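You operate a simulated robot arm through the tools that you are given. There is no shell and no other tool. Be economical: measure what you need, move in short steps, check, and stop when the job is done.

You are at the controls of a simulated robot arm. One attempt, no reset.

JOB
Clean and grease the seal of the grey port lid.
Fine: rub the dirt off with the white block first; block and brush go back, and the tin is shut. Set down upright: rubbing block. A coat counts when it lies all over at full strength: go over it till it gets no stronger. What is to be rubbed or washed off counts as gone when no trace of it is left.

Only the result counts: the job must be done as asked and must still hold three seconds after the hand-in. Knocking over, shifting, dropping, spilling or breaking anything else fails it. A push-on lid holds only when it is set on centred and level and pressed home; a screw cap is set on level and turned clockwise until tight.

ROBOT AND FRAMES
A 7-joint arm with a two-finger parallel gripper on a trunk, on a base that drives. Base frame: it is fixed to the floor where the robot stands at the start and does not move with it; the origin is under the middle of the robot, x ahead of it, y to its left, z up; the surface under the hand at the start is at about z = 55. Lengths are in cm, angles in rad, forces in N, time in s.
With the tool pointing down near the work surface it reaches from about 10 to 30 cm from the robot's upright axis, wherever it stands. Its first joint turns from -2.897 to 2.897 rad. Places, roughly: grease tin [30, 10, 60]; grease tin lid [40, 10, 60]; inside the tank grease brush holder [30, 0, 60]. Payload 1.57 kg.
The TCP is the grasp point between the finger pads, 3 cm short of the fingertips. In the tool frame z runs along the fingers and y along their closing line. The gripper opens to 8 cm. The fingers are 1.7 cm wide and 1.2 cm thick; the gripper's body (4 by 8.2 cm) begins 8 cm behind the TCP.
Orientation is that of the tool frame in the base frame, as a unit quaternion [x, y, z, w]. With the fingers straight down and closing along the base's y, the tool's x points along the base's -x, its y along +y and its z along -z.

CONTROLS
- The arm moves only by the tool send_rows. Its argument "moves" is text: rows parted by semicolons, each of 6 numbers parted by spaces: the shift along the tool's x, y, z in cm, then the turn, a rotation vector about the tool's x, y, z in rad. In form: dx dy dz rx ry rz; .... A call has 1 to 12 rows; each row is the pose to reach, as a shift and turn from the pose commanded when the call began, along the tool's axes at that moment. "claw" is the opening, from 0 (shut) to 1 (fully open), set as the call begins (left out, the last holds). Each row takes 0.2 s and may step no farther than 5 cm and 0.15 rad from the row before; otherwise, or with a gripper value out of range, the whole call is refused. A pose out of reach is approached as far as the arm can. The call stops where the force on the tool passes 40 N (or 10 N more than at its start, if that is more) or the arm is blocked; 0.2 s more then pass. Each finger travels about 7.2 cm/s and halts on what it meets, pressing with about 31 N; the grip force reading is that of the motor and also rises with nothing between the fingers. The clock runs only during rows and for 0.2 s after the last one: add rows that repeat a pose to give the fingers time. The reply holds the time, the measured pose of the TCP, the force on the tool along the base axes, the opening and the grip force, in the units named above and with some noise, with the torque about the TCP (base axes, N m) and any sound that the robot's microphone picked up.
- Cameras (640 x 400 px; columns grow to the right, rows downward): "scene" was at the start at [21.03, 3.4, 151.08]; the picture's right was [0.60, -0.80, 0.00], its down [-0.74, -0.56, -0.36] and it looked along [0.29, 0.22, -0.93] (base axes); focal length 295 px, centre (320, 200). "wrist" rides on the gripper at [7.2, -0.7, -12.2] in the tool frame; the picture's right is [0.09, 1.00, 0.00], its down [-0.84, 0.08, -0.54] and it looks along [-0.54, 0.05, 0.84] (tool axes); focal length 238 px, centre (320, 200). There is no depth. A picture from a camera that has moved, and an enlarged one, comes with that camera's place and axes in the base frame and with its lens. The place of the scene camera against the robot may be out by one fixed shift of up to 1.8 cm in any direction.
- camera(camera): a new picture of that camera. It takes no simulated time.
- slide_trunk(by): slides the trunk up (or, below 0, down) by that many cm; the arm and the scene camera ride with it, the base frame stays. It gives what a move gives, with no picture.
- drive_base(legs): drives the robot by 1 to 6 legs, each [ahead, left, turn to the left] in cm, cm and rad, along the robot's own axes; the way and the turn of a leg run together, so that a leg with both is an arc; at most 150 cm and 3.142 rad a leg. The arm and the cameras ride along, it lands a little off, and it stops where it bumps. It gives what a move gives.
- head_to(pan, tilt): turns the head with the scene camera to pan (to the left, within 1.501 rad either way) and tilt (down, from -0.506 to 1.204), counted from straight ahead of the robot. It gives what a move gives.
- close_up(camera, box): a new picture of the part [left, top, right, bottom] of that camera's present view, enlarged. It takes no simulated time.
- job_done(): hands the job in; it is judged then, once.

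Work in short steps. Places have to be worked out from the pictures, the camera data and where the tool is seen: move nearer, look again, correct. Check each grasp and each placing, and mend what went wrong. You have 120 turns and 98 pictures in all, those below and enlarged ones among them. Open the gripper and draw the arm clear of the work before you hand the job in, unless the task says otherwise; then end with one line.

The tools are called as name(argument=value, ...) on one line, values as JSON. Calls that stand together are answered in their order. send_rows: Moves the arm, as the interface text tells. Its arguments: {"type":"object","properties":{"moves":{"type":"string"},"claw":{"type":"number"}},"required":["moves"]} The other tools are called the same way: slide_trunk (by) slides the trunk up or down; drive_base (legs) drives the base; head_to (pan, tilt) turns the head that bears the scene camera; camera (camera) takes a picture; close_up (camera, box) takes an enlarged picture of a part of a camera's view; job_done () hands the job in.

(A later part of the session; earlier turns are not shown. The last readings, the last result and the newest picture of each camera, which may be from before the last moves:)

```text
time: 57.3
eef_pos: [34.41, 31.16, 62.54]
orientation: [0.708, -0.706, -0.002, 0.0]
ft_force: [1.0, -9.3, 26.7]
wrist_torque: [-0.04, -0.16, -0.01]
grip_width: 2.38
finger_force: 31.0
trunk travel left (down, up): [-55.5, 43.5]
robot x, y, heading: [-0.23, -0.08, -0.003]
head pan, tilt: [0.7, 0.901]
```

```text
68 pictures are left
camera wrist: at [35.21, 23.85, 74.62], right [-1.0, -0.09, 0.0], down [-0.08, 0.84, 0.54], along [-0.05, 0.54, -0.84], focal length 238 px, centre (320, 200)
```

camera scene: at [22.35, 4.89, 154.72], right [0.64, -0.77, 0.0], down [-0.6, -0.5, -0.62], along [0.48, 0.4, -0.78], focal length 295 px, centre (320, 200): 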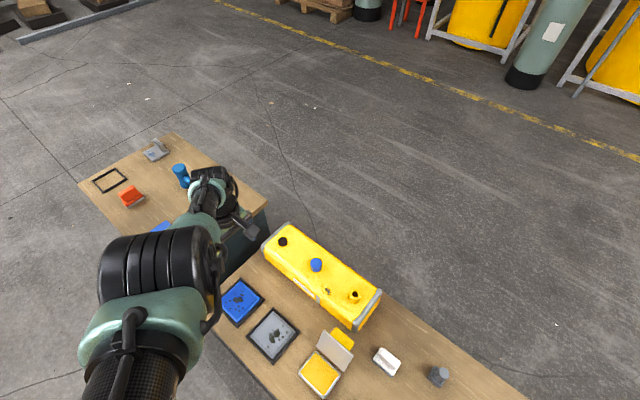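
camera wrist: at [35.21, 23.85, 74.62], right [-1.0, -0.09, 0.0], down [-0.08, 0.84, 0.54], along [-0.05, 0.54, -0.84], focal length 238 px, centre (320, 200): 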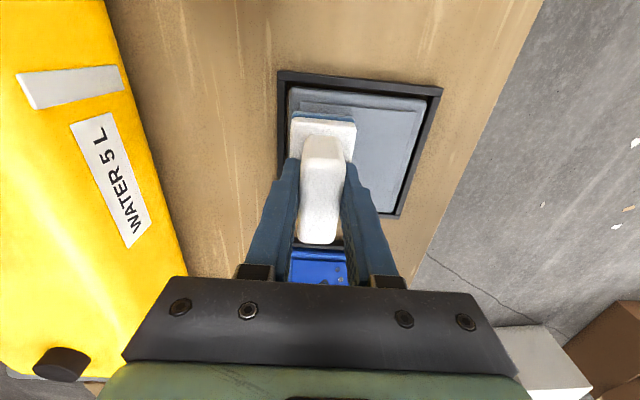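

Much cleaner. Lift off and back off to view the whole pad.

send_rows(moves="0 0 -3 0 0 0;2 0 -6 0 0 0;6 1 -7 0 0 0;10 2 -8 0 0 0;13 2 -8 0 0 0;13 2 -8 0 0 0")

close_up(camera="scene", box=[200, 260, 320, 380])

camera(camera="wrist")

```text
time: 58.7
eef_pos: [32.65, 18.51, 70.23]
orientation: [0.709, -0.705, -0.003, 0.002]
ft_force: [1.0, -0.7, -1.4]
wrist_torque: [-0.01, 0.04, 0.03]
grip_width: 2.35
finger_force: 31.3
trunk travel left (down, up): [-55.5, 43.5]
robot x, y, heading: [-0.57, -0.06, 0.002]
head pan, tilt: [0.7, 0.901]
```

```text
3.33 times, centred on (260, 320) of scene
camera zoom: at [22.34, 4.89, 132.72], right [0.64, -0.76, 0.0], down [-0.6, -0.5, -0.62], along [0.48, 0.4, -0.78], focal length 985 px, centre (520, -200)
```

zoom: 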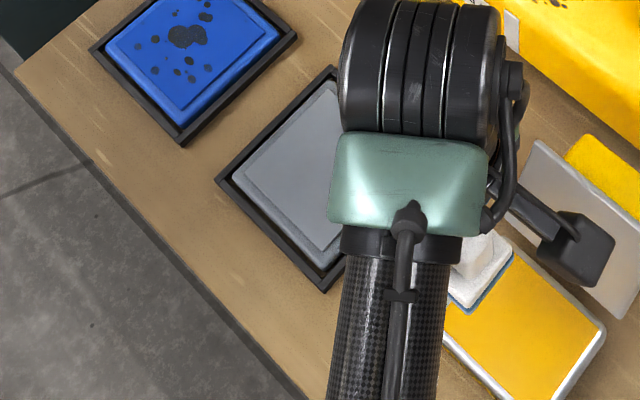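

```text
66 pictures are left
camera wrist: at [33.45, 11.2, 82.39], right [-1.0, -0.1, 0.01], down [-0.08, 0.84, 0.54], along [-0.06, 0.54, -0.84], focal length 238 px, centre (320, 200)
```

wrist: 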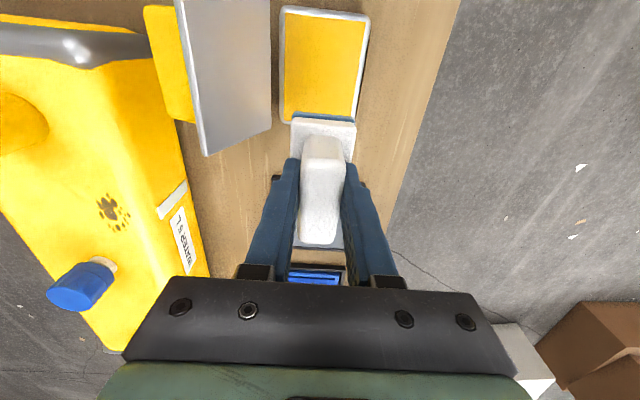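

Visible part is clean. Move the arm away toward block home and inspect the remaining part.

send_rows(moves="0 0 -4 0 0 0;2 0 -7 0 0 0;6 -2 -7 0 0 0;10 -4 -7 0 0 0;14 -7 -7 0 0 0;16 -10 -7 0 0 0;18.2 -13 -6 0 0 0;18.2 -15 -5 0 0 0;18.2 -15.5 -4 0 0 0;18.2 -15.5 -4 0 0 0")

close_up(camera="scene", box=[200, 240, 360, 380])

```text
time: 60.9
eef_pos: [48.31, 0.48, 74.22]
orientation: [0.709, -0.705, -0.004, 0.001]
ft_force: [-0.9, -0.2, -1.2]
wrist_torque: [0.02, 0.03, -0.01]
grip_width: 2.36
finger_force: 31.2
out of reach, approached as far as the arm can: row 2, 3, 4, 5
trunk travel left (down, up): [-55.5, 43.5]
robot x, y, heading: [-0.19, -0.06, 0.001]
head pan, tilt: [0.7, 0.901]
```

```text
2.86 times, centred on (280, 310) of scene
camera zoom: at [22.34, 4.86, 132.72], right [0.64, -0.77, 0.0], down [-0.6, -0.5, -0.62], along [0.47, 0.4, -0.78], focal length 844 px, centre (434, -114)
```

zoom: 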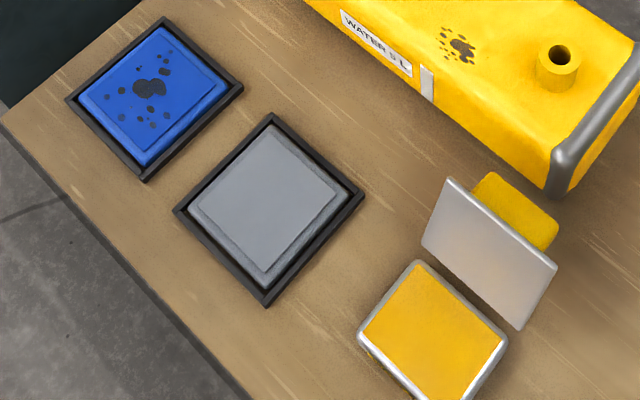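

Looks clean; check at higher magnification.

close_up(camera="scene", box=[240, 275, 335, 350])

```text
5.33 times, centred on (288, 312) of scene
camera zoom: at [22.34, 4.86, 132.72], right [0.64, -0.77, 0.0], down [-0.6, -0.5, -0.62], along [0.47, 0.4, -0.78], focal length 1576 px, centre (493, -400)
```

zoom: 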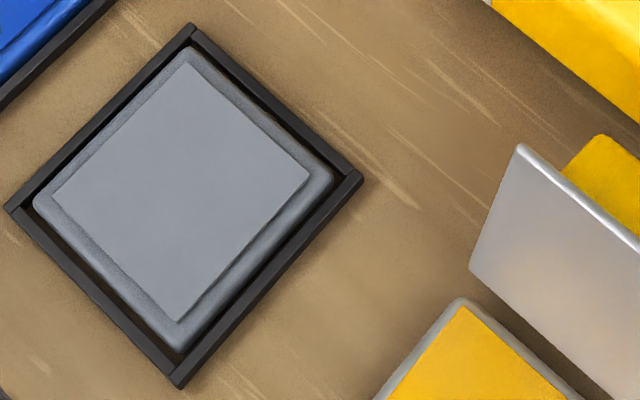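

Clean. Set the block back at its home (48.14, 0.3), descending to z≈61.4.

send_rows(moves="0.15 0.15 4 0 0 0;0.15 0.15 8 0 0 0;0.15 0.15 11 0 0 0;0.15 0.15 12 0 0 0;0.15 0.15 12.5 0 0 0;0.15 0.15 12.5 0 0 0")

```text
time: 62.3
eef_pos: [47.97, 0.27, 61.93]
orientation: [0.709, -0.706, -0.004, 0.002]
ft_force: [-0.4, 0.1, -1.0]
wrist_torque: [-0.01, 0.0, 0.0]
grip_width: 2.37
finger_force: 30.5
trunk travel left (down, up): [-55.5, 43.5]
robot x, y, heading: [0.03, -0.01, 0.002]
head pan, tilt: [0.7, 0.901]
```

send_rows(moves="0 -0.1 0.3 0 0 0;0 -0.1 0.5 0 0 0;0 -0.1 0.6 0 0 0;0 -0.1 0.6 0 0 0")

```text
time: 63.3
eef_pos: [48.11, 0.07, 61.3]
orientation: [0.709, -0.706, -0.004, 0.001]
ft_force: [-0.7, 0.1, -0.3]
wrist_torque: [0.0, 0.03, 0.05]
grip_width: 2.34
finger_force: 30.3
trunk travel left (down, up): [-55.5, 43.5]
robot x, y, heading: [-0.09, -0.26, 0.004]
head pan, tilt: [0.7, 0.901]
```

Not yet touching; lower a little further.

send_rows(moves="0 0 0.1 0 0 0;0 0 0.15 0 0 0;0 0 0.15 0 0 0")

```text
time: 64.1
eef_pos: [48.03, 0.07, 61.1]
orientation: [0.71, -0.705, -0.004, 0.002]
ft_force: [0.4, 1.0, -1.1]
wrist_torque: [0.01, -0.01, 0.0]
grip_width: 2.39
finger_force: 31.0
trunk travel left (down, up): [-55.5, 43.5]
robot x, y, heading: [-0.08, -0.07, -0.001]
head pan, tilt: [0.7, 0.901]
```

send_rows(moves="0 0 0.1 0 0 0;0 0 0.2 0 0 0;0 0 0.2 0 0 0")

```text
time: 64.9
eef_pos: [48.06, 0.28, 60.86]
orientation: [0.709, -0.706, -0.004, 0.002]
ft_force: [0.4, 0.5, -1.3]
wrist_torque: [-0.01, 0.01, 0.01]
grip_width: 2.34
finger_force: 30.9
trunk travel left (down, up): [-55.5, 43.5]
robot x, y, heading: [0.14, -0.04, -0.005]
head pan, tilt: [0.7, 0.901]
```

send_rows(moves="0 0 0.1 0 0 0;0 0 0.2 0 0 0;0 0 0.2 0 0 0")

close_up(camera="wrist", box=[220, 70, 420, 220])

```text
time: 65.7
eef_pos: [48.11, 0.22, 60.86]
orientation: [0.709, -0.705, -0.002, -0.001]
ft_force: [-0.6, 3.1, 15.0]
wrist_torque: [-0.32, -0.03, -0.07]
grip_width: 2.38
finger_force: 30.6
trunk travel left (down, up): [-55.5, 43.5]
robot x, y, heading: [0.08, 0.15, -0.003]
head pan, tilt: [0.7, 0.901]
```

```text
2.67 times, centred on (320, 145) of wrist
camera zoom: at [48.83, -7.1, 72.95], right [-1.0, -0.1, 0.0], down [-0.08, 0.83, 0.54], along [-0.05, 0.54, -0.84], focal length 636 px, centre (320, 347)
```

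zoom: 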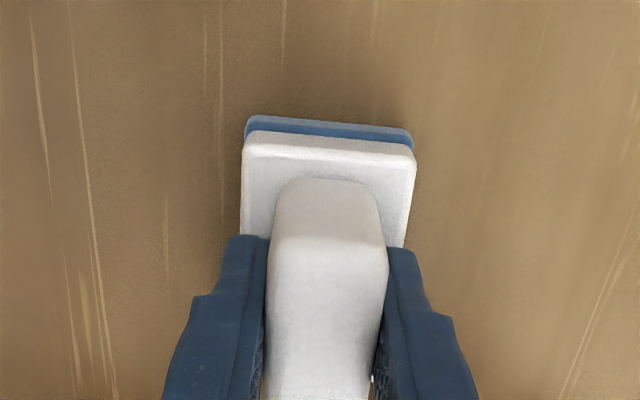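

Contact at 15 N on the bench. Ease a touch, open, and lift clear.

send_rows(moves="0 0 -0.1 0 0 0;0 0 -0.1 0 0 0;0 0 -0.1 0 0 0;0 0 -0.1 0 0 0", claw=1)

send_rows(moves="0 0 -3 0 0 0;0 0 -7 0 0 0;0 2 -11 0 0 0;0 5 -13 0 0 0;0 5 -13 0 0 0")

camera(camera="wrist")

```text
time: 66.7
eef_pos: [47.99, 0.03, 60.79]
orientation: [0.708, -0.706, -0.001, 0.0]
ft_force: [-5.5, -2.0, 15.6]
wrist_torque: [-0.09, -0.47, -0.05]
grip_width: 7.56
finger_force: 0.0
trunk travel left (down, up): [-55.5, 43.5]
robot x, y, heading: [-0.2, -0.37, -0.0]
head pan, tilt: [0.7, 0.901]
```

```text
time: 67.9
eef_pos: [42.72, 0.29, 73.83]
orientation: [0.709, -0.705, -0.003, 0.001]
ft_force: [0.7, 0.2, 0.6]
wrist_torque: [-0.02, 0.02, 0.01]
grip_width: 8.02
finger_force: 0.1
trunk travel left (down, up): [-55.5, 43.5]
robot x, y, heading: [0.25, -0.1, -0.0]
head pan, tilt: [0.7, 0.901]
```

```text
62 pictures are left
camera wrist: at [43.59, -6.98, 86.04], right [-1.0, -0.1, 0.01], down [-0.08, 0.83, 0.55], along [-0.06, 0.54, -0.84], focal length 238 px, centre (320, 200)
```

wrist: 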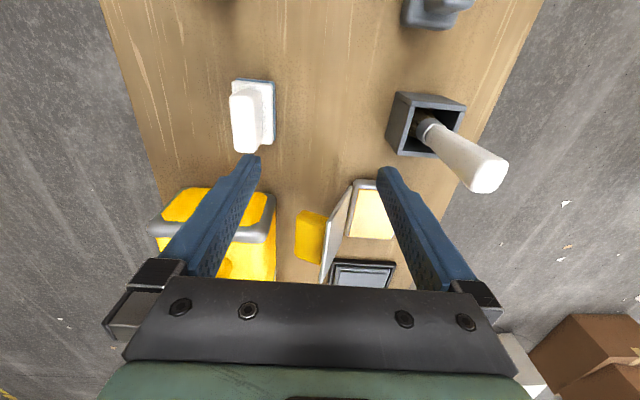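

Block is back upright. The brush handle stands vertically at ≈(31.05,−0.5), top z≈71.3. Raise the trunk 10 for a better arm pose, then go above it.

slide_trunk(by=10)

send_rows(moves="0.2 3 2 0 0 0;0.4 6 4 0 0 0;0.8 9 6.5 0 0 0;0.8 11.6 8 0 0 0;0.8 11.6 8 0 0 0")

camera(camera="wrist")

```text
time: 69.2
eef_pos: [42.79, 0.34, 83.85]
orientation: [0.709, -0.705, -0.004, 0.001]
ft_force: [-0.6, -0.1, 0.5]
wrist_torque: [-0.02, -0.02, 0.0]
grip_width: 7.99
finger_force: 0.0
trunk travel left (down, up): [-65.5, 33.5]
robot x, y, heading: [0.04, 0.38, 0.0]
head pan, tilt: [0.7, 0.901]
```

```text
time: 70.4
eef_pos: [31.06, -0.45, 75.95]
orientation: [0.709, -0.705, -0.003, 0.001]
ft_force: [0.7, -1.4, -0.7]
wrist_torque: [0.04, -0.01, 0.0]
grip_width: 8.0
finger_force: 0.0
trunk travel left (down, up): [-65.5, 33.5]
robot x, y, heading: [-0.06, -0.02, 0.002]
head pan, tilt: [0.7, 0.901]
```

```text
61 pictures are left
camera wrist: at [31.85, -7.8, 88.04], right [-1.0, -0.1, 0.01], down [-0.08, 0.83, 0.54], along [-0.06, 0.54, -0.84], focal length 238 px, centre (320, 200)
```

wrist: 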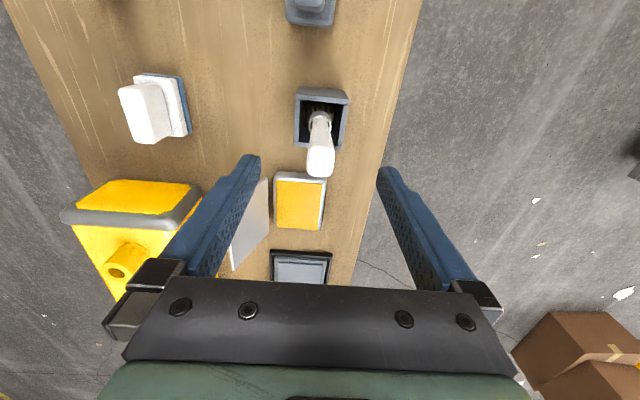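

Aligned. Descend around the handle to z≈68.

send_rows(moves="0 0.1 3 0 0 0;0 0.1 6 0 0 0;0 0.1 8 0 0 0;0 0.1 8 0 0 0")

close_up(camera="wrist", box=[220, 50, 420, 250])

```text
time: 71.4
eef_pos: [30.82, -0.44, 68.04]
orientation: [0.709, -0.705, -0.003, 0.0]
ft_force: [0.5, 0.6, -0.4]
wrist_torque: [-0.03, 0.04, 0.02]
grip_width: 8.0
finger_force: 0.0
trunk travel left (down, up): [-65.5, 33.5]
robot x, y, heading: [-0.04, 0.03, -0.002]
head pan, tilt: [0.7, 0.901]
```

```text
2.00 times, centred on (320, 150) of wrist
camera zoom: at [31.62, -7.71, 80.07], right [-1.0, -0.1, 0.01], down [-0.08, 0.83, 0.55], along [-0.06, 0.54, -0.84], focal length 477 px, centre (320, 300)
```

zoom: 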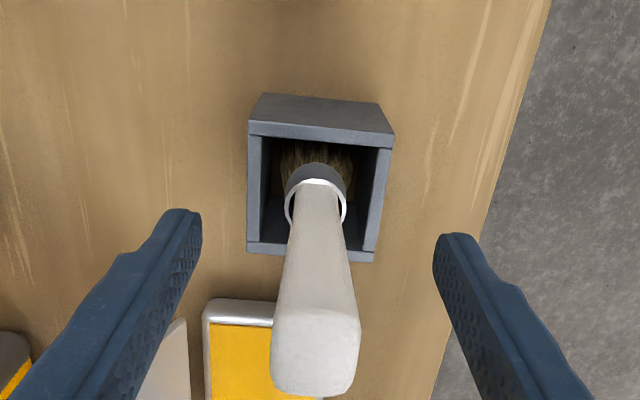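

Close on the handle.

send_rows(moves="0 0 0 0 0 0;0 0 0 0 0 0;0 0 0 0 0 0;0 0 0 0 0 0;0 0 0 0 0 0", claw=0)

```text
time: 72.6
eef_pos: [30.89, -0.47, 67.95]
orientation: [0.709, -0.705, -0.004, 0.001]
ft_force: [0.7, -0.6, -0.2]
wrist_torque: [0.01, 0.02, 0.04]
grip_width: 2.28
finger_force: 31.2
trunk travel left (down, up): [-65.5, 33.5]
robot x, y, heading: [0.32, -0.07, 0.003]
head pan, tilt: [0.7, 0.901]
```

Gripped. Brush home: TCP (30.89, −0.46, 67.95). Lift straight with the trunk by 12.

slide_trunk(by=12)

camera(camera="wrist")

```text
time: 74.1
eef_pos: [30.8, -0.45, 79.92]
orientation: [0.709, -0.705, -0.003, 0.001]
ft_force: [0.4, 0.3, -0.9]
wrist_torque: [0.02, 0.0, -0.03]
grip_width: 2.31
finger_force: 30.5
trunk travel left (down, up): [-77.5, 21.5]
robot x, y, heading: [0.11, 0.12, -0.002]
head pan, tilt: [0.7, 0.901]
```

```text
59 pictures are left
camera wrist: at [31.63, -7.71, 92.09], right [-1.0, -0.1, 0.01], down [-0.08, 0.83, 0.55], along [-0.06, 0.54, -0.84], focal length 238 px, centre (320, 200)
```

wrist: 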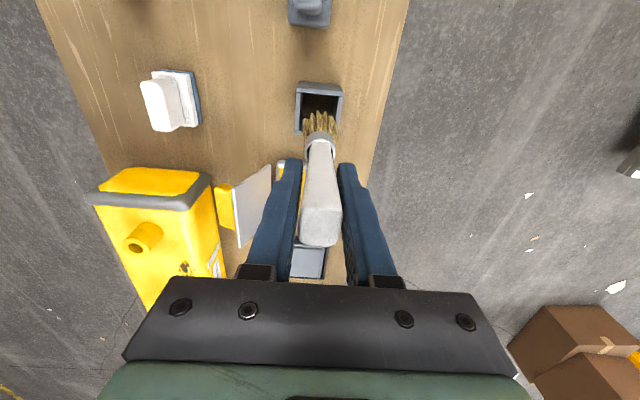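

Brush is out. Move above the tin centre (32.5,13.3) raising to z≈90, then slide the trunk down.

send_rows(moves="-2 -0.3 -4 0 0 0;-5 -0.6 -7 0 0 0;-9 -1 -9 0 0 0;-12 -1.5 -10 0 0 0;-13.7 -1.7 -10 0 0 0;-13.7 -1.7 -10 0 0 0")

slide_trunk(by=-16)

camera(camera="wrist")

```text
time: 75.5
eef_pos: [32.5, 13.34, 90.28]
orientation: [0.709, -0.705, -0.003, 0.001]
ft_force: [0.8, 0.3, -0.9]
wrist_torque: [0.06, 0.04, 0.0]
grip_width: 2.29
finger_force: 31.2
trunk travel left (down, up): [-77.5, 21.5]
robot x, y, heading: [-0.01, -0.1, -0.0]
head pan, tilt: [0.7, 0.901]
```

```text
time: 77.3
eef_pos: [32.47, 13.53, 74.14]
orientation: [0.709, -0.705, -0.003, 0.002]
ft_force: [0.0, 0.8, -0.8]
wrist_torque: [0.01, 0.1, 0.01]
grip_width: 2.26
finger_force: 31.2
trunk travel left (down, up): [-61.5, 37.5]
robot x, y, heading: [0.18, -0.11, -0.006]
head pan, tilt: [0.7, 0.901]
```

```text
58 pictures are left
camera wrist: at [33.22, 6.06, 86.31], right [-1.0, -0.1, 0.01], down [-0.08, 0.83, 0.55], along [-0.06, 0.54, -0.84], focal length 238 px, centre (320, 200)
```

wrist: 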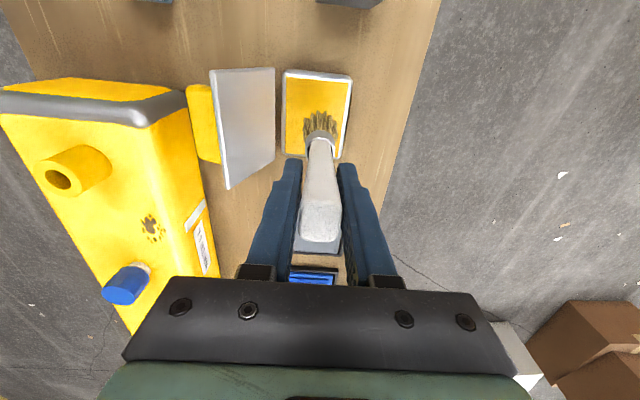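

Above the grease. Descend gently until slight contact.

send_rows(moves="0 0 1 0 0 0;0 0 2 0 0 0;0 0 2.5 0 0 0;0 0 2.5 0 0 0")

close_up(camera="wrist", box=[220, 40, 420, 200])

```text
time: 78.3
eef_pos: [32.42, 13.39, 71.6]
orientation: [0.709, -0.705, -0.004, 0.001]
ft_force: [0.5, 0.3, -0.4]
wrist_torque: [-0.05, 0.03, 0.02]
grip_width: 2.29
finger_force: 31.1
trunk travel left (down, up): [-61.5, 37.5]
robot x, y, heading: [0.27, -0.04, -0.0]
head pan, tilt: [0.7, 0.901]
```

```text
2.50 times, centred on (320, 120) of wrist
camera zoom: at [33.27, 6.04, 83.81], right [-1.0, -0.1, 0.01], down [-0.08, 0.83, 0.55], along [-0.06, 0.54, -0.84], focal length 596 px, centre (320, 400)
```

zoom: 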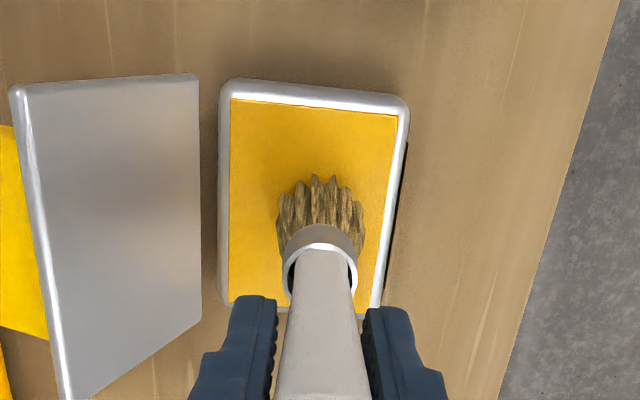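

send_rows(moves="0 0 0.5 0 0 0;0 0 1 0 0 0;0 0 1 0 0 0")

send_rows(moves="0 0 0.4 0 0 0;0 0 0.7 0 0 0;0 0 0.7 0 0 0")

close_up(camera="wrist", box=[220, 40, 420, 200])

```text
time: 79.1
eef_pos: [32.41, 13.31, 71.02]
orientation: [0.709, -0.705, -0.003, -0.001]
ft_force: [-6.9, -0.9, 29.0]
wrist_torque: [-0.01, 0.91, -0.01]
grip_width: 2.31
finger_force: 31.1
trunk travel left (down, up): [-61.5, 37.5]
robot x, y, heading: [0.0, 0.27, 0.003]
head pan, tilt: [0.7, 0.901]
```

```text
time: 79.7
eef_pos: [32.53, 13.42, 70.38]
orientation: [0.709, -0.705, -0.003, -0.001]
ft_force: [-6.5, -1.8, 20.2]
wrist_torque: [-0.28, 0.82, 0.0]
grip_width: 2.28
finger_force: 31.1
trunk travel left (down, up): [-61.5, 37.5]
robot x, y, heading: [-0.12, 0.02, -0.004]
head pan, tilt: [0.7, 0.901]
stopped in row 2: the force on the tool passed its limit at 44 N (the readings are from after the stop); the commanded pose is now the measured one
```

```text
2.50 times, centred on (320, 120) of wrist
camera zoom: at [33.27, 6.06, 82.49], right [-1.0, -0.1, 0.0], down [-0.08, 0.83, 0.55], along [-0.06, 0.54, -0.84], focal length 596 px, centre (320, 400)
```

zoom: 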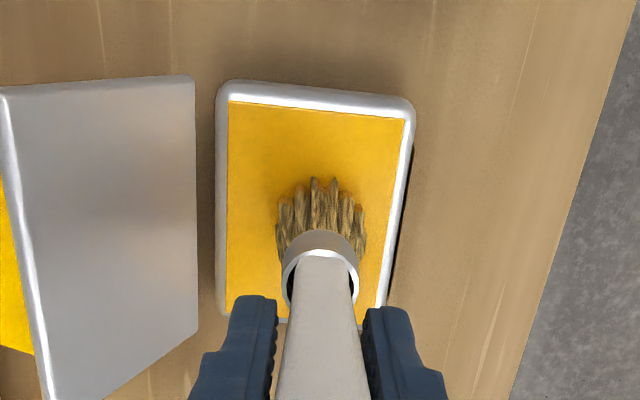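

In the grease. Ease off, and wipe a short stroke to load the brush.

send_rows(moves="0 0 -0.2 0 0 0;0.8 0 -0.2 0 0 0;1.5 0 -0.2 0 0 0;0 0 -0.2 0 0 0;-1.5 0 -0.2 0 0 0;0 0 -0.2 0 0 0;0 0 -2 0 0 0;0 0 -5 0 0 0;0 0 -5 0 0 0")

close_up(camera="wrist", box=[220, 40, 420, 200])

```text
time: 81.7
eef_pos: [32.33, 13.5, 75.26]
orientation: [0.709, -0.705, -0.002, 0.001]
ft_force: [0.6, -0.8, -1.4]
wrist_torque: [0.01, 0.07, -0.04]
grip_width: 2.27
finger_force: 31.2
trunk travel left (down, up): [-61.5, 37.5]
robot x, y, heading: [0.35, -0.42, -0.002]
head pan, tilt: [0.7, 0.901]
```

```text
2.50 times, centred on (320, 120) of wrist
camera zoom: at [33.12, 6.07, 87.39], right [-1.0, -0.1, 0.0], down [-0.08, 0.83, 0.55], along [-0.06, 0.54, -0.84], focal length 596 px, centre (320, 400)
```

zoom: 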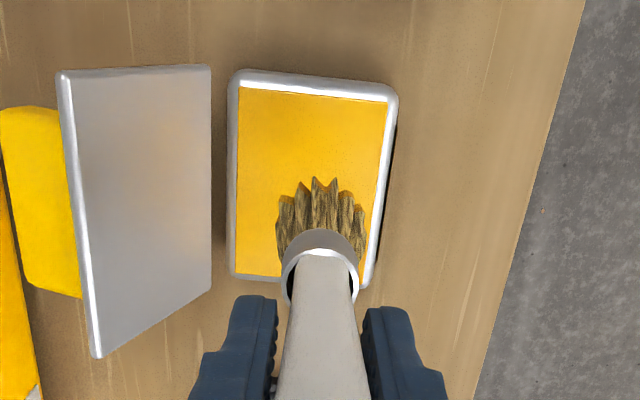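

Now move above the lid, then lower the trunk by 5.

send_rows(moves="-3 0 -2 0 0 0;-7 0 -4 0 0 0;-11 0 -4 0 0 0;-15 0 -4 0 0 0;-15 0 -4 0 0 0")

slide_trunk(by=-5)

close_up(camera="wrist", box=[200, 40, 440, 240])

```text
time: 82.9
eef_pos: [32.52, 28.56, 79.13]
orientation: [0.709, -0.705, -0.003, 0.0]
ft_force: [1.4, 0.6, -0.9]
wrist_torque: [-0.01, -0.04, -0.01]
grip_width: 2.28
finger_force: 30.9
trunk travel left (down, up): [-61.5, 37.5]
robot x, y, heading: [0.16, 0.18, -0.0]
head pan, tilt: [0.7, 0.901]
```

```text
time: 83.8
eef_pos: [32.46, 28.49, 73.97]
orientation: [0.709, -0.706, -0.002, -0.001]
ft_force: [0.1, 0.4, -1.1]
wrist_torque: [0.01, -0.03, 0.02]
grip_width: 2.26
finger_force: 31.0
trunk travel left (down, up): [-56.5, 42.5]
robot x, y, heading: [0.22, 0.32, -0.0]
head pan, tilt: [0.7, 0.901]
```

```text
2.00 times, centred on (320, 140) of wrist
camera zoom: at [33.26, 21.21, 86.08], right [-1.0, -0.1, 0.0], down [-0.08, 0.83, 0.55], along [-0.05, 0.54, -0.84], focal length 477 px, centre (320, 320)
```

zoom: 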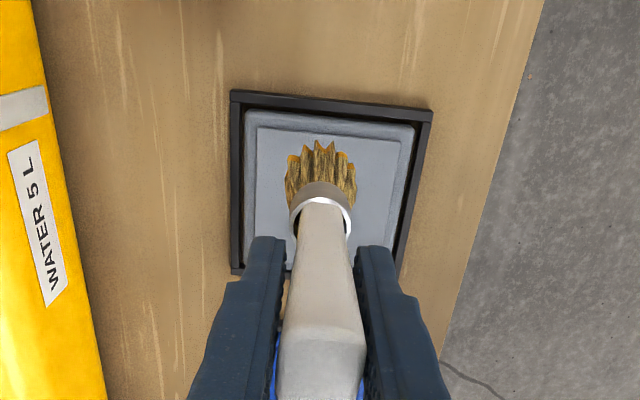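

Pad spans x 27.8–36.4, y 27.2–35.7. Go to the first corner (28.6, 28.1) and descend close.

send_rows(moves="0.3 3.8 0 0 0 0;0.3 3.8 2 0 0 0;0.3 3.8 3.5 0 0 0;0.3 3.8 4.2 0 0 0;0.3 3.8 4.2 0 0 0")

send_rows(moves="0 0 0.3 0 0 0;0 0 0.5 0 0 0;0 0 0.5 0 0 0")

```text
time: 85.0
eef_pos: [28.57, 28.28, 69.82]
orientation: [0.71, -0.705, -0.003, -0.002]
ft_force: [-5.9, -4.0, 24.9]
wrist_torque: [-0.39, 0.86, 0.07]
grip_width: 2.29
finger_force: 30.9
trunk travel left (down, up): [-56.5, 42.5]
robot x, y, heading: [-0.17, 0.17, -0.004]
head pan, tilt: [0.7, 0.901]
```

```text
time: 85.8
eef_pos: [28.71, 28.41, 69.42]
orientation: [0.71, -0.704, -0.004, -0.005]
ft_force: [-7.3, 1.3, 34.2]
wrist_torque: [0.26, 0.84, 0.03]
grip_width: 2.28
finger_force: 31.2
trunk travel left (down, up): [-56.5, 42.5]
robot x, y, heading: [-0.35, -0.15, 0.002]
head pan, tilt: [0.7, 0.901]
```

Contact. Ease 0.3 and brush three lines along y.

send_rows(moves="0 0 -0.3 0 0 0;-2.3 0 -0.3 0 0 0;-4.6 0 -0.3 0 0 0;-6.8 0 -0.3 0 0 0;-6.8 -1.3 -0.3 0 0 0;-4.6 -1.3 -0.3 0 0 0;-2.3 -1.3 -0.3 0 0 0;0 -1.3 -0.3 0 0 0;0 -2.6 -0.3 0 0 0;-2.3 -2.6 -0.3 0 0 0;-4.6 -2.6 -0.3 0 0 0;-6.8 -2.6 -0.3 0 0 0")

camera(camera="wrist")

close_up(camera="scene", box=[200, 240, 360, 380])

```text
time: 88.4
eef_pos: [31.3, 34.97, 69.61]
orientation: [0.709, -0.705, -0.002, 0.0]
ft_force: [-0.7, -0.7, -1.4]
wrist_torque: [0.03, -0.06, -0.06]
grip_width: 2.27
finger_force: 31.1
trunk travel left (down, up): [-56.5, 42.5]
robot x, y, heading: [0.14, 0.37, 0.006]
head pan, tilt: [0.7, 0.901]
```

```text
53 pictures are left
camera wrist: at [32.04, 27.63, 81.75], right [-1.0, -0.1, 0.0], down [-0.08, 0.83, 0.55], along [-0.06, 0.54, -0.84], focal length 238 px, centre (320, 200)
```

wrist: 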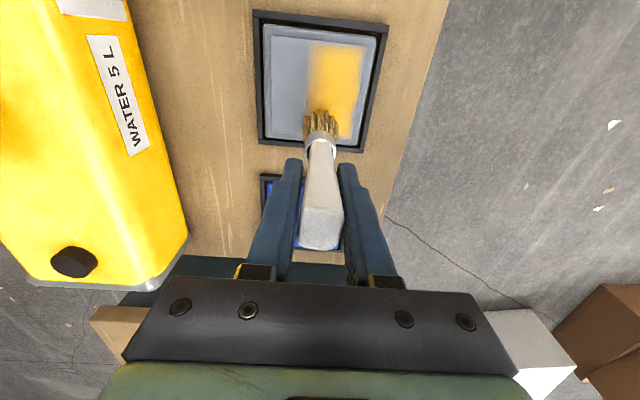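

```text
2.86 times, centred on (280, 310) of scene
camera zoom: at [22.34, 4.91, 133.7], right [0.64, -0.76, 0.0], down [-0.6, -0.51, -0.62], along [0.48, 0.4, -0.78], focal length 844 px, centre (434, -114)
```

zoom: 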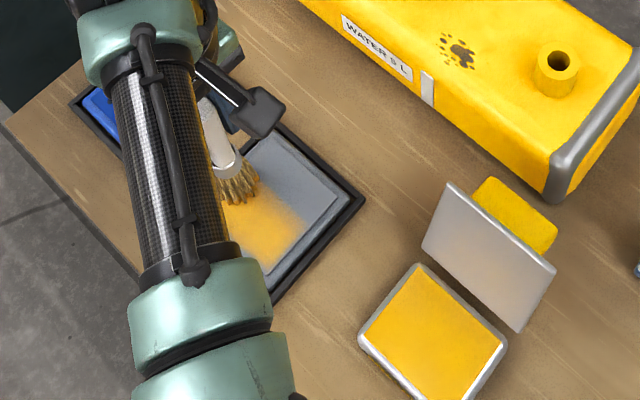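

Coating works; the last line lost contact. Lower slightly and continue over the remaining part.

send_rows(moves="0 0 0.2 0 0 0;2.3 0 0.2 0 0 0;4.6 0 0.2 0 0 0;6.8 0 0.2 0 0 0;6.8 -1.3 0.2 0 0 0;4.6 -1.3 0.2 0 0 0;2.3 -1.3 0.2 0 0 0;0 -1.3 0.2 0 0 0;0 -2.6 0.2 0 0 0;2.3 -2.6 0.2 0 0 0;4.6 -2.6 0.2 0 0 0;6.8 -2.6 0.2 0 0 0")

send_rows(moves="0 -1.4 0 0 0 0;-2.3 -1.4 0 0 0 0;-4.6 -1.4 0 0 0 0;-6.8 -1.4 0 0 0 0;-6.8 0 0 0 0 0;-4.6 0 0 0 0 0;-2.3 0 0 0 0 0;0 0 0 0 0 0;0 0 -3 0 0 0;3 0 -5 0 0 0;3 0 -5 0 0 0")

camera(camera="wrist")

```text
time: 91.0
eef_pos: [33.88, 28.38, 69.58]
orientation: [0.71, -0.705, -0.002, -0.006]
ft_force: [-0.3, 8.0, 28.9]
wrist_torque: [1.07, 0.1, -0.01]
grip_width: 2.29
finger_force: 30.7
trunk travel left (down, up): [-56.5, 42.5]
robot x, y, heading: [0.28, 0.1, 0.004]
head pan, tilt: [0.7, 0.901]
```

```text
time: 93.4
eef_pos: [33.96, 25.02, 74.37]
orientation: [0.709, -0.705, -0.003, 0.0]
ft_force: [0.0, 0.3, -0.4]
wrist_torque: [0.0, -0.01, 0.0]
grip_width: 2.29
finger_force: 31.2
trunk travel left (down, up): [-56.5, 42.5]
robot x, y, heading: [0.36, 0.29, -0.0]
head pan, tilt: [0.7, 0.901]
```

```text
51 pictures are left
camera wrist: at [34.68, 17.8, 86.45], right [-1.0, -0.1, 0.0], down [-0.08, 0.83, 0.55], along [-0.06, 0.54, -0.84], focal length 238 px, centre (320, 200)
```

wrist: 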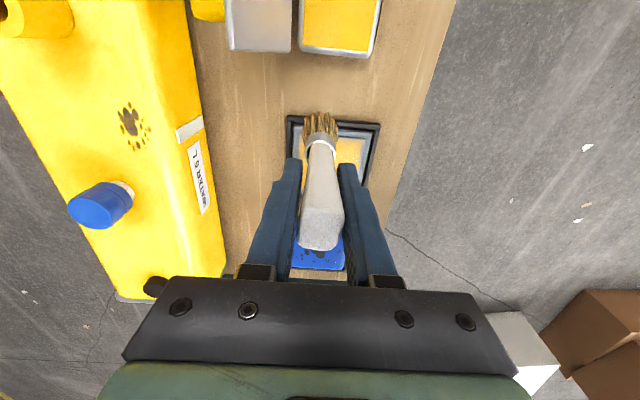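

Return to the tin to reload; view the lid from the scene camera meanwhile.

send_rows(moves="4 0.5 0 0 0 0;8 1 0 0 0 0;11.6 1.5 0 0 0 0;11.6 1.5 1.5 0 0 0;11.6 1.5 3 0 0 0;11.6 1.5 3.8 0 0 0;11.6 1.5 3.8 0 0 0")

close_up(camera="scene", box=[230, 265, 340, 355])

```text
time: 95.0
eef_pos: [32.44, 13.43, 70.56]
orientation: [0.709, -0.705, -0.003, 0.0]
ft_force: [-1.0, -0.4, -1.4]
wrist_torque: [0.0, -0.03, 0.0]
grip_width: 2.32
finger_force: 31.0
trunk travel left (down, up): [-56.5, 42.5]
robot x, y, heading: [-0.16, 0.29, -0.0]
head pan, tilt: [0.7, 0.901]
```

```text
4.44 times, centred on (285, 310) of scene
camera zoom: at [22.33, 4.88, 133.72], right [0.64, -0.76, 0.0], down [-0.6, -0.5, -0.62], along [0.48, 0.4, -0.78], focal length 1313 px, centre (476, -289)
```

zoom: 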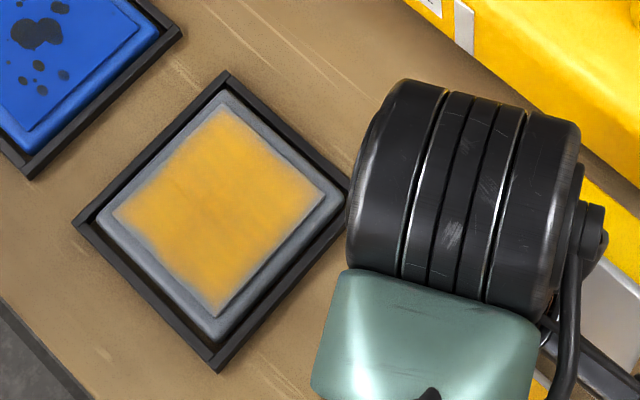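

Good even base coat; edges need more. Dip the brush again.

send_rows(moves="0 0 0.3 0 0 0;0 0 0.6 0 0 0;0 0 0.6 0 0 0;1 0 0.5 0 0 0;-1.5 0 0.5 0 0 0;0 0 0.5 0 0 0")

send_rows(moves="0 0 -2 0 0 0;0 0 -4 0 0 0;-4 0 -4 0 0 0;-8 0 -4 0 0 0;-12 1 -4 0 0 0;-14 4.2 -4 0 0 0;-14 4.2 -4 0 0 0")

```text
time: 95.8
eef_pos: [32.43, 13.49, 70.39]
orientation: [0.709, -0.705, -0.002, -0.002]
ft_force: [-7.3, -3.1, 27.1]
wrist_torque: [-0.45, 0.99, 0.01]
grip_width: 2.33
finger_force: 30.8
trunk travel left (down, up): [-56.5, 42.5]
robot x, y, heading: [-0.03, 0.15, -0.002]
head pan, tilt: [0.7, 0.901]
stopped in row 3: the force on the tool passed its limit at 43 N (the readings are from after the stop); the commanded pose is now the measured one
```

```text
time: 97.4
eef_pos: [28.14, 27.66, 74.46]
orientation: [0.709, -0.706, -0.002, -0.002]
ft_force: [0.3, -1.1, -1.0]
wrist_torque: [0.02, 0.0, 0.05]
grip_width: 2.31
finger_force: 31.0
trunk travel left (down, up): [-56.5, 42.5]
robot x, y, heading: [-0.14, -0.08, 0.002]
head pan, tilt: [0.7, 0.901]
```

Loaded. Descend at the pad's corner edge for a perimeter pass.

send_rows(moves="0 0 2 0 0 0;0 0 4 0 0 0;0 0 4.6 0 0 0;0 0 4.9 0 0 0;0 0 4.9 0 0 0")

```text
time: 98.6
eef_pos: [28.17, 27.64, 69.46]
orientation: [0.709, -0.705, -0.002, -0.004]
ft_force: [-4.3, -2.3, 24.0]
wrist_torque: [-0.18, 0.61, 0.07]
grip_width: 2.29
finger_force: 30.7
trunk travel left (down, up): [-56.5, 42.5]
robot x, y, heading: [-0.33, 0.12, 0.004]
head pan, tilt: [0.7, 0.901]
```

send_rows(moves="-2.6 0 -0.05 0 0 0;-5.2 0 -0.05 0 0 0;-7.8 0 -0.05 0 0 0;-7.8 -2.7 -0.05 0 0 0;-7.8 -5.4 -0.05 0 0 0;-7.8 -8 -0.05 0 0 0;-5.2 -8 -0.05 0 0 0;-2.6 -8 -0.05 0 0 0;0 -8 -0.05 0 0 0;0 -5.4 -0.05 0 0 0;0 -2.7 -0.05 0 0 0;0 0 -0.05 0 0 0")

close_up(camera="wrist", box=[200, 40, 440, 240])

```text
time: 101.2
eef_pos: [28.02, 27.31, 69.5]
orientation: [0.709, -0.706, -0.002, -0.001]
ft_force: [3.1, 0.9, 12.8]
wrist_torque: [0.17, -0.37, -0.04]
grip_width: 2.32
finger_force: 30.7
trunk travel left (down, up): [-56.5, 42.5]
robot x, y, heading: [-0.02, 0.36, -0.001]
head pan, tilt: [0.7, 0.901]
```

```text
2.00 times, centred on (320, 140) of wrist
camera zoom: at [28.89, 19.93, 81.63], right [-1.0, -0.1, 0.0], down [-0.08, 0.83, 0.55], along [-0.05, 0.54, -0.84], focal length 477 px, centre (320, 320)
```

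zoom: 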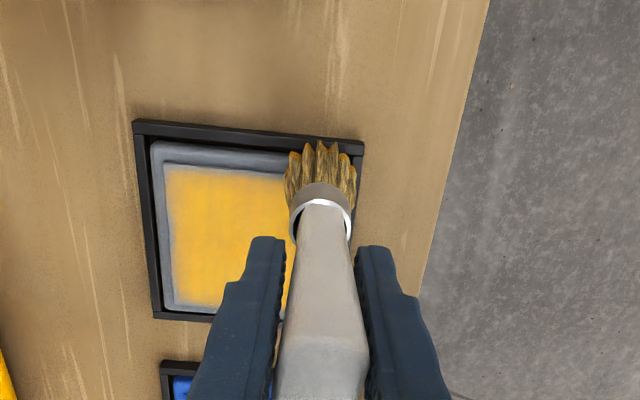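

Edges nearly covered. Now dense interior lines with this load.

send_rows(moves="0 -1.3 0 0 0 0;-3.9 -1.3 0 0 0 0;-7.8 -1.3 0 0 0 0;-7.8 -2.6 0 0 0 0;-3.9 -2.6 0 0 0 0;0 -2.6 0 0 0 0;0 -3.9 0 0 0 0;-3.9 -3.9 0 0 0 0;-7.8 -3.9 0 0 0 0;-7.8 -5.2 0 0 0 0;-3.9 -5.2 0 0 0 0;0 -5.2 0 0 0 0")

send_rows(moves="0 -1.3 0 0 0 0;-3.9 -1.3 0 0 0 0;-8 -1.3 0 0 0 0;-8 -3.1 0 0 0 0;-5.3 -3.1 0 0 0 0;-2.6 -3.1 0 0 0 0;0.2 -3.1 0 0 0 0;0.2 -3.1 -3 0 0 0;4 0 -5 0 0 0;7 1 -5 0 0 0;7 1 -5 0 0 0")

```text
time: 103.8
eef_pos: [33.48, 27.67, 69.59]
orientation: [0.709, -0.705, -0.001, 0.0]
ft_force: [-0.5, 0.4, -1.0]
wrist_torque: [0.02, -0.02, 0.02]
grip_width: 2.29
finger_force: 30.5
trunk travel left (down, up): [-56.5, 42.5]
robot x, y, heading: [-0.12, -0.04, 0.001]
head pan, tilt: [0.7, 0.901]
```

```text
refused: row 9 steps farther than a row can; nothing moved
```

Contact was lost; lower 0.2 and continue the remaining lines, then lift.

send_rows(moves="0 0 0.25 0 0 0;-3.9 0 0.25 0 0 0;-7.8 0 0.25 0 0 0;-8 -1.3 0.25 0 0 0;-3.9 -1.3 0.25 0 0 0;0 -1.3 0.25 0 0 0;0 -3 0.25 0 0 0;-4 -3 0.25 0 0 0;-8 -3 0.25 0 0 0;-4 -3 0.25 0 0 0;0.2 -3 0.25 0 0 0;0.2 -3 -2 0 0 0")

send_rows(moves="0 0 -3 0 0 0;4 1 -3 0 0 0;8 3 -3 0 0 0;12 4 -3 0 0 0;14.2 3.9 -3 0 0 0;14.2 3.9 -3 0 0 0")

close_up(camera="scene", box=[230, 265, 340, 355])

```text
time: 105.3
eef_pos: [35.63, 27.96, 69.43]
orientation: [0.711, -0.703, -0.005, -0.002]
ft_force: [-4.9, -3.1, 18.4]
wrist_torque: [-0.49, 0.54, 0.01]
grip_width: 2.32
finger_force: 31.3
trunk travel left (down, up): [-56.5, 42.5]
robot x, y, heading: [0.19, 0.01, 0.005]
head pan, tilt: [0.7, 0.901]
stopped in row 7: the force on the tool passed its limit at 43 N (the readings are from after the stop); the commanded pose is now the measured one
```

```text
time: 106.7
eef_pos: [31.67, 13.79, 72.31]
orientation: [0.711, -0.703, -0.004, -0.001]
ft_force: [-0.4, 0.5, -0.5]
wrist_torque: [0.07, 0.01, -0.01]
grip_width: 2.3
finger_force: 30.8
trunk travel left (down, up): [-56.5, 42.5]
robot x, y, heading: [-0.17, -0.14, -0.004]
head pan, tilt: [0.7, 0.901]
```

```text
4.44 times, centred on (285, 310) of scene
camera zoom: at [22.31, 4.89, 133.72], right [0.64, -0.76, 0.0], down [-0.6, -0.51, -0.62], along [0.47, 0.4, -0.78], focal length 1313 px, centre (476, -289)
```

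zoom: 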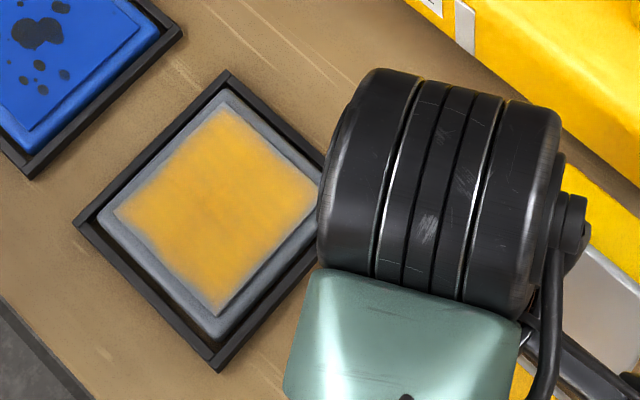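

Coat still translucent with soft edges. Reload and do more passes.

send_rows(moves="0 -0.8 1.5 0 0 0;0 -0.8 2 0 0 0;0 -0.8 2.3 0 0 0;1.5 -0.8 2.3 0 0 0;-1.5 -0.8 2.3 0 0 0;0 -0.8 2.3 0 0 0")

```text
time: 107.8
eef_pos: [32.73, 12.92, 70.38]
orientation: [0.713, -0.701, -0.006, -0.01]
ft_force: [-6.8, -2.3, 22.1]
wrist_torque: [-0.38, 0.9, -0.01]
grip_width: 2.32
finger_force: 30.6
trunk travel left (down, up): [-56.5, 42.5]
robot x, y, heading: [-0.3, 0.04, 0.003]
head pan, tilt: [0.7, 0.901]
stopped in row 5: the force on the tool passed its limit at 42 N (the readings are from after the stop); the commanded pose is now the measured one
```

Loaded. Lift, correct the small orientation drift, and go to the corner (28.0,27.5).

send_rows(moves="0 0 -2 -0.006 0.0226 0.017;0 0 -4 -0.006 0.0226 0.017;-4 1 -4 -0.006 0.0226 0.017;-8 2 -4 -0.006 0.0226 0.017;-12 3.5 -4 -0.006 0.0226 0.017;-14.4 4.6 -4 -0.006 0.0226 0.017;-14.4 4.6 -4 -0.006 0.0226 0.017;-14.4 4.6 -1 -0.006 0.0226 0.017;-14.4 4.6 0.2 -0.006 0.0226 0.017;-14.4 4.6 0.6 -0.006 0.0226 0.017;-14.4 4.6 0.6 -0.006 0.0226 0.017")

```text
time: 110.2
eef_pos: [28.0, 27.34, 69.89]
orientation: [0.707, -0.707, 0.002, 0.001]
ft_force: [0.0, 0.1, -0.6]
wrist_torque: [0.01, -0.01, -0.03]
grip_width: 2.31
finger_force: 31.0
trunk travel left (down, up): [-56.5, 42.5]
robot x, y, heading: [-0.27, -0.09, 0.001]
head pan, tilt: [0.7, 0.901]
```

send_rows(moves="0 0 0.3 0 0 0;0 0 0.5 0 0 0;0 0 0.5 0 0 0")

```text
time: 111.0
eef_pos: [28.09, 27.19, 69.58]
orientation: [0.707, -0.707, 0.002, 0.0]
ft_force: [-1.9, -1.9, 5.9]
wrist_torque: [-0.11, 0.25, -0.02]
grip_width: 2.28
finger_force: 31.2
trunk travel left (down, up): [-56.5, 42.5]
robot x, y, heading: [-0.13, -0.45, -0.0]
head pan, tilt: [0.7, 0.901]
```

Light contact. Lower 0.15 and do a perimeter pass.

send_rows(moves="-2.7 0 0.15 0 0 0;-5.4 0 0.15 0 0 0;-8.2 0 0.15 0 0 0;-8.2 -2.7 0.15 0 0 0;-8.2 -5.4 0.15 0 0 0;-8.2 -8.2 0.15 0 0 0;-5.4 -8.2 0.15 0 0 0;-2.7 -8.2 0.15 0 0 0;0 -8.2 0.15 0 0 0;0 -5.4 0.15 0 0 0;0 -2.7 0.15 0 0 0;0 0 0.15 0 0 0")

close_up(camera="wrist", box=[200, 40, 440, 240])

```text
time: 111.9
eef_pos: [28.61, 35.65, 69.35]
orientation: [0.709, -0.705, -0.001, -0.001]
ft_force: [-3.3, -5.5, 19.5]
wrist_torque: [-0.69, 0.22, -0.01]
grip_width: 2.3
finger_force: 31.3
trunk travel left (down, up): [-56.5, 42.5]
robot x, y, heading: [-0.31, -0.14, -0.001]
head pan, tilt: [0.7, 0.901]
stopped in row 4: the force on the tool passed its limit at 42 N (the readings are from after the stop); the commanded pose is now the measured one
```

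```text
2.00 times, centred on (320, 140) of wrist
camera zoom: at [29.37, 28.37, 81.62], right [-1.0, -0.1, 0.0], down [-0.08, 0.83, 0.54], along [-0.05, 0.54, -0.84], focal length 477 px, centre (320, 320)
```

zoom: 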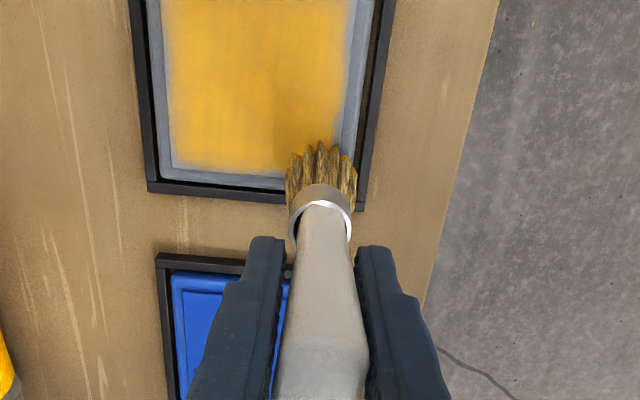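

Pad bounds confirmed: x 27.9–36.3, y 27.2–35.9. Ease a bit and continue the perimeter.

send_rows(moves="-0.2 0 -0.12 0 0 0;-0.2 -2.6 -0.12 0 0 0;-0.2 -5.2 -0.12 0 0 0;-0.2 -7.8 -0.12 0 0 0;2.6 -7.8 -0.12 0 0 0;5.4 -7.8 -0.12 0 0 0;8.3 -7.8 -0.12 0 0 0;8.3 -5.2 -0.12 0 0 0;8.3 -2.6 -0.12 0 0 0;8.3 0.4 -0.12 0 0 0;5.4 0.4 -0.12 0 0 0;2.6 0.4 -0.12 0 0 0")

```text
time: 114.5
eef_pos: [27.8, 33.24, 69.28]
orientation: [0.71, -0.705, -0.003, -0.003]
ft_force: [1.0, -3.3, 28.5]
wrist_torque: [-0.21, -0.27, 0.06]
grip_width: 2.29
finger_force: 31.1
trunk travel left (down, up): [-56.5, 42.5]
robot x, y, heading: [-0.22, -0.27, 0.002]
head pan, tilt: [0.7, 0.901]
```

Contact holds well. Interior lines now.

send_rows(moves="-2.2 -0.9 -0.05 0 0 0;1.7 -0.9 -0.05 0 0 0;5.6 -0.9 -0.05 0 0 0;5.6 -2.1 -0.05 0 0 0;1.7 -2.1 -0.05 0 0 0;-2.2 -2.1 -0.05 0 0 0;-2.2 -3.3 -0.05 0 0 0;1.7 -3.3 -0.05 0 0 0;5.6 -3.3 -0.05 0 0 0;5.6 -4.5 -0.05 0 0 0;1.7 -4.5 -0.05 0 0 0;-2.2 -4.5 -0.05 0 0 0")

send_rows(moves="0 -1.2 0 0 0 0;3.9 -1.2 0 0 0 0;7.8 -1.2 0 0 0 0;7.8 -2.4 0 0 0 0;3.9 -2.4 0 0 0 0;0 -2.4 0 0 0 0;0 -3.4 0 0 0 0;3.9 -3.4 0 0 0 0;7.8 -3.4 0 0 0 0;7.8 -3.4 -3 0 0 0")

send_rows(moves="0 0 -1 0 0 0;4 1 -1 0 0 0;8 3 -1 0 0 0;12 4 -1 0 0 0;14 3.6 -1 0 0 0;14 3.6 -1 0 0 0")

close_up(camera="scene", box=[230, 265, 340, 355])

```text
time: 117.1
eef_pos: [32.5, 35.2, 69.42]
orientation: [0.709, -0.705, -0.002, 0.001]
ft_force: [0.5, -0.4, -0.3]
wrist_torque: [0.0, -0.03, -0.01]
grip_width: 2.34
finger_force: 30.7
trunk travel left (down, up): [-56.5, 42.5]
robot x, y, heading: [-0.45, -0.15, -0.004]
head pan, tilt: [0.7, 0.901]
```

```text
time: 119.3
eef_pos: [36.23, 27.45, 72.33]
orientation: [0.709, -0.705, -0.001, 0.0]
ft_force: [0.0, 0.8, -1.0]
wrist_torque: [0.0, 0.0, -0.01]
grip_width: 2.32
finger_force: 31.3
trunk travel left (down, up): [-56.5, 42.5]
robot x, y, heading: [0.24, 0.28, 0.002]
head pan, tilt: [0.7, 0.901]
```

```text
time: 120.7
eef_pos: [32.71, 13.34, 73.48]
orientation: [0.709, -0.705, -0.001, -0.001]
ft_force: [0.7, -0.8, -0.5]
wrist_torque: [0.0, 0.02, -0.01]
grip_width: 2.33
finger_force: 30.7
trunk travel left (down, up): [-56.5, 42.5]
robot x, y, heading: [0.07, -0.09, -0.002]
head pan, tilt: [0.7, 0.901]
```

```text
4.44 times, centred on (285, 310) of scene
camera zoom: at [22.29, 4.91, 133.72], right [0.64, -0.76, 0.0], down [-0.6, -0.51, -0.62], along [0.47, 0.4, -0.78], focal length 1313 px, centre (476, -289)
```

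zoom: 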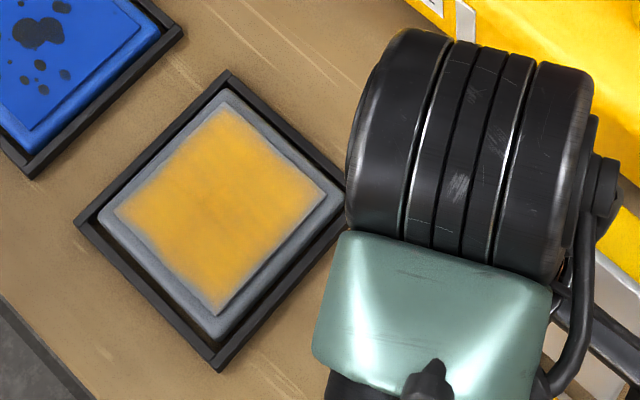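

Hardly changed. Zoom closer to judge uniformity.

close_up(camera="scene", box=[250, 285, 315, 345])

```text
6.67 times, centred on (282, 315) of scene
camera zoom: at [22.29, 4.91, 133.72], right [0.64, -0.76, 0.0], down [-0.6, -0.51, -0.62], along [0.47, 0.4, -0.78], focal length 1970 px, centre (570, -567)
```

zoom: 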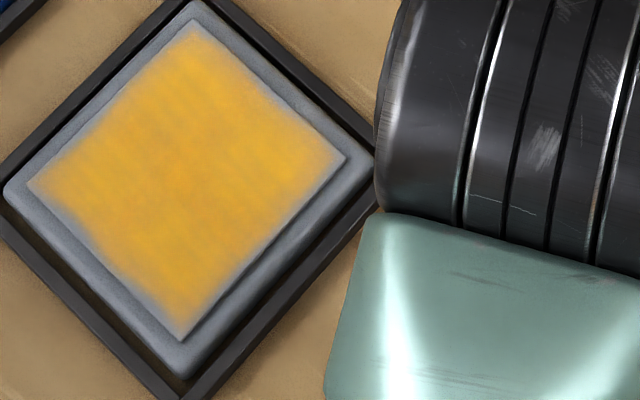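

Edges/corners and centre still vary. Reload and make slower passes with verified contact.

send_rows(moves="0 0 2 0 0 0;0 0 2.9 0 0 0;0 0 3.2 0 0 0;0 0 3.4 0 0 0;1.2 0 3.3 0 0 0;-1.2 0 3.3 0 0 0;0 0 3.3 0 0 0")

close_up(camera="wrist", box=[260, 80, 380, 200])

```text
time: 122.3
eef_pos: [32.61, 13.55, 70.2]
orientation: [0.709, -0.705, -0.002, -0.002]
ft_force: [0.2, 2.9, 6.0]
wrist_torque: [0.44, -0.01, -0.01]
grip_width: 2.33
finger_force: 31.5
trunk travel left (down, up): [-56.5, 42.5]
robot x, y, heading: [0.16, -0.02, -0.001]
head pan, tilt: [0.7, 0.901]
```

```text
3.33 times, centred on (320, 140) of wrist
camera zoom: at [33.34, 6.33, 82.28], right [-1.0, -0.1, 0.0], down [-0.08, 0.83, 0.54], along [-0.05, 0.54, -0.84], focal length 794 px, centre (320, 400)
```

zoom: 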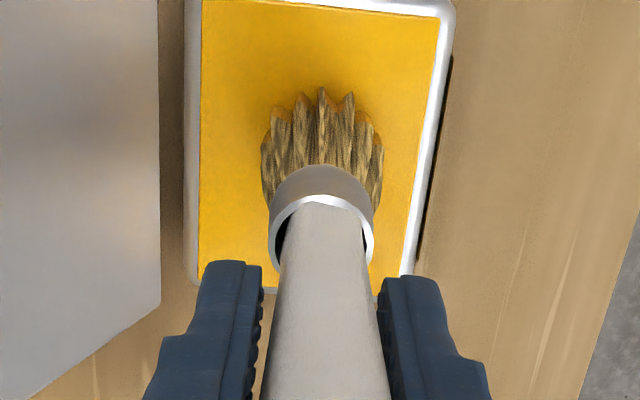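

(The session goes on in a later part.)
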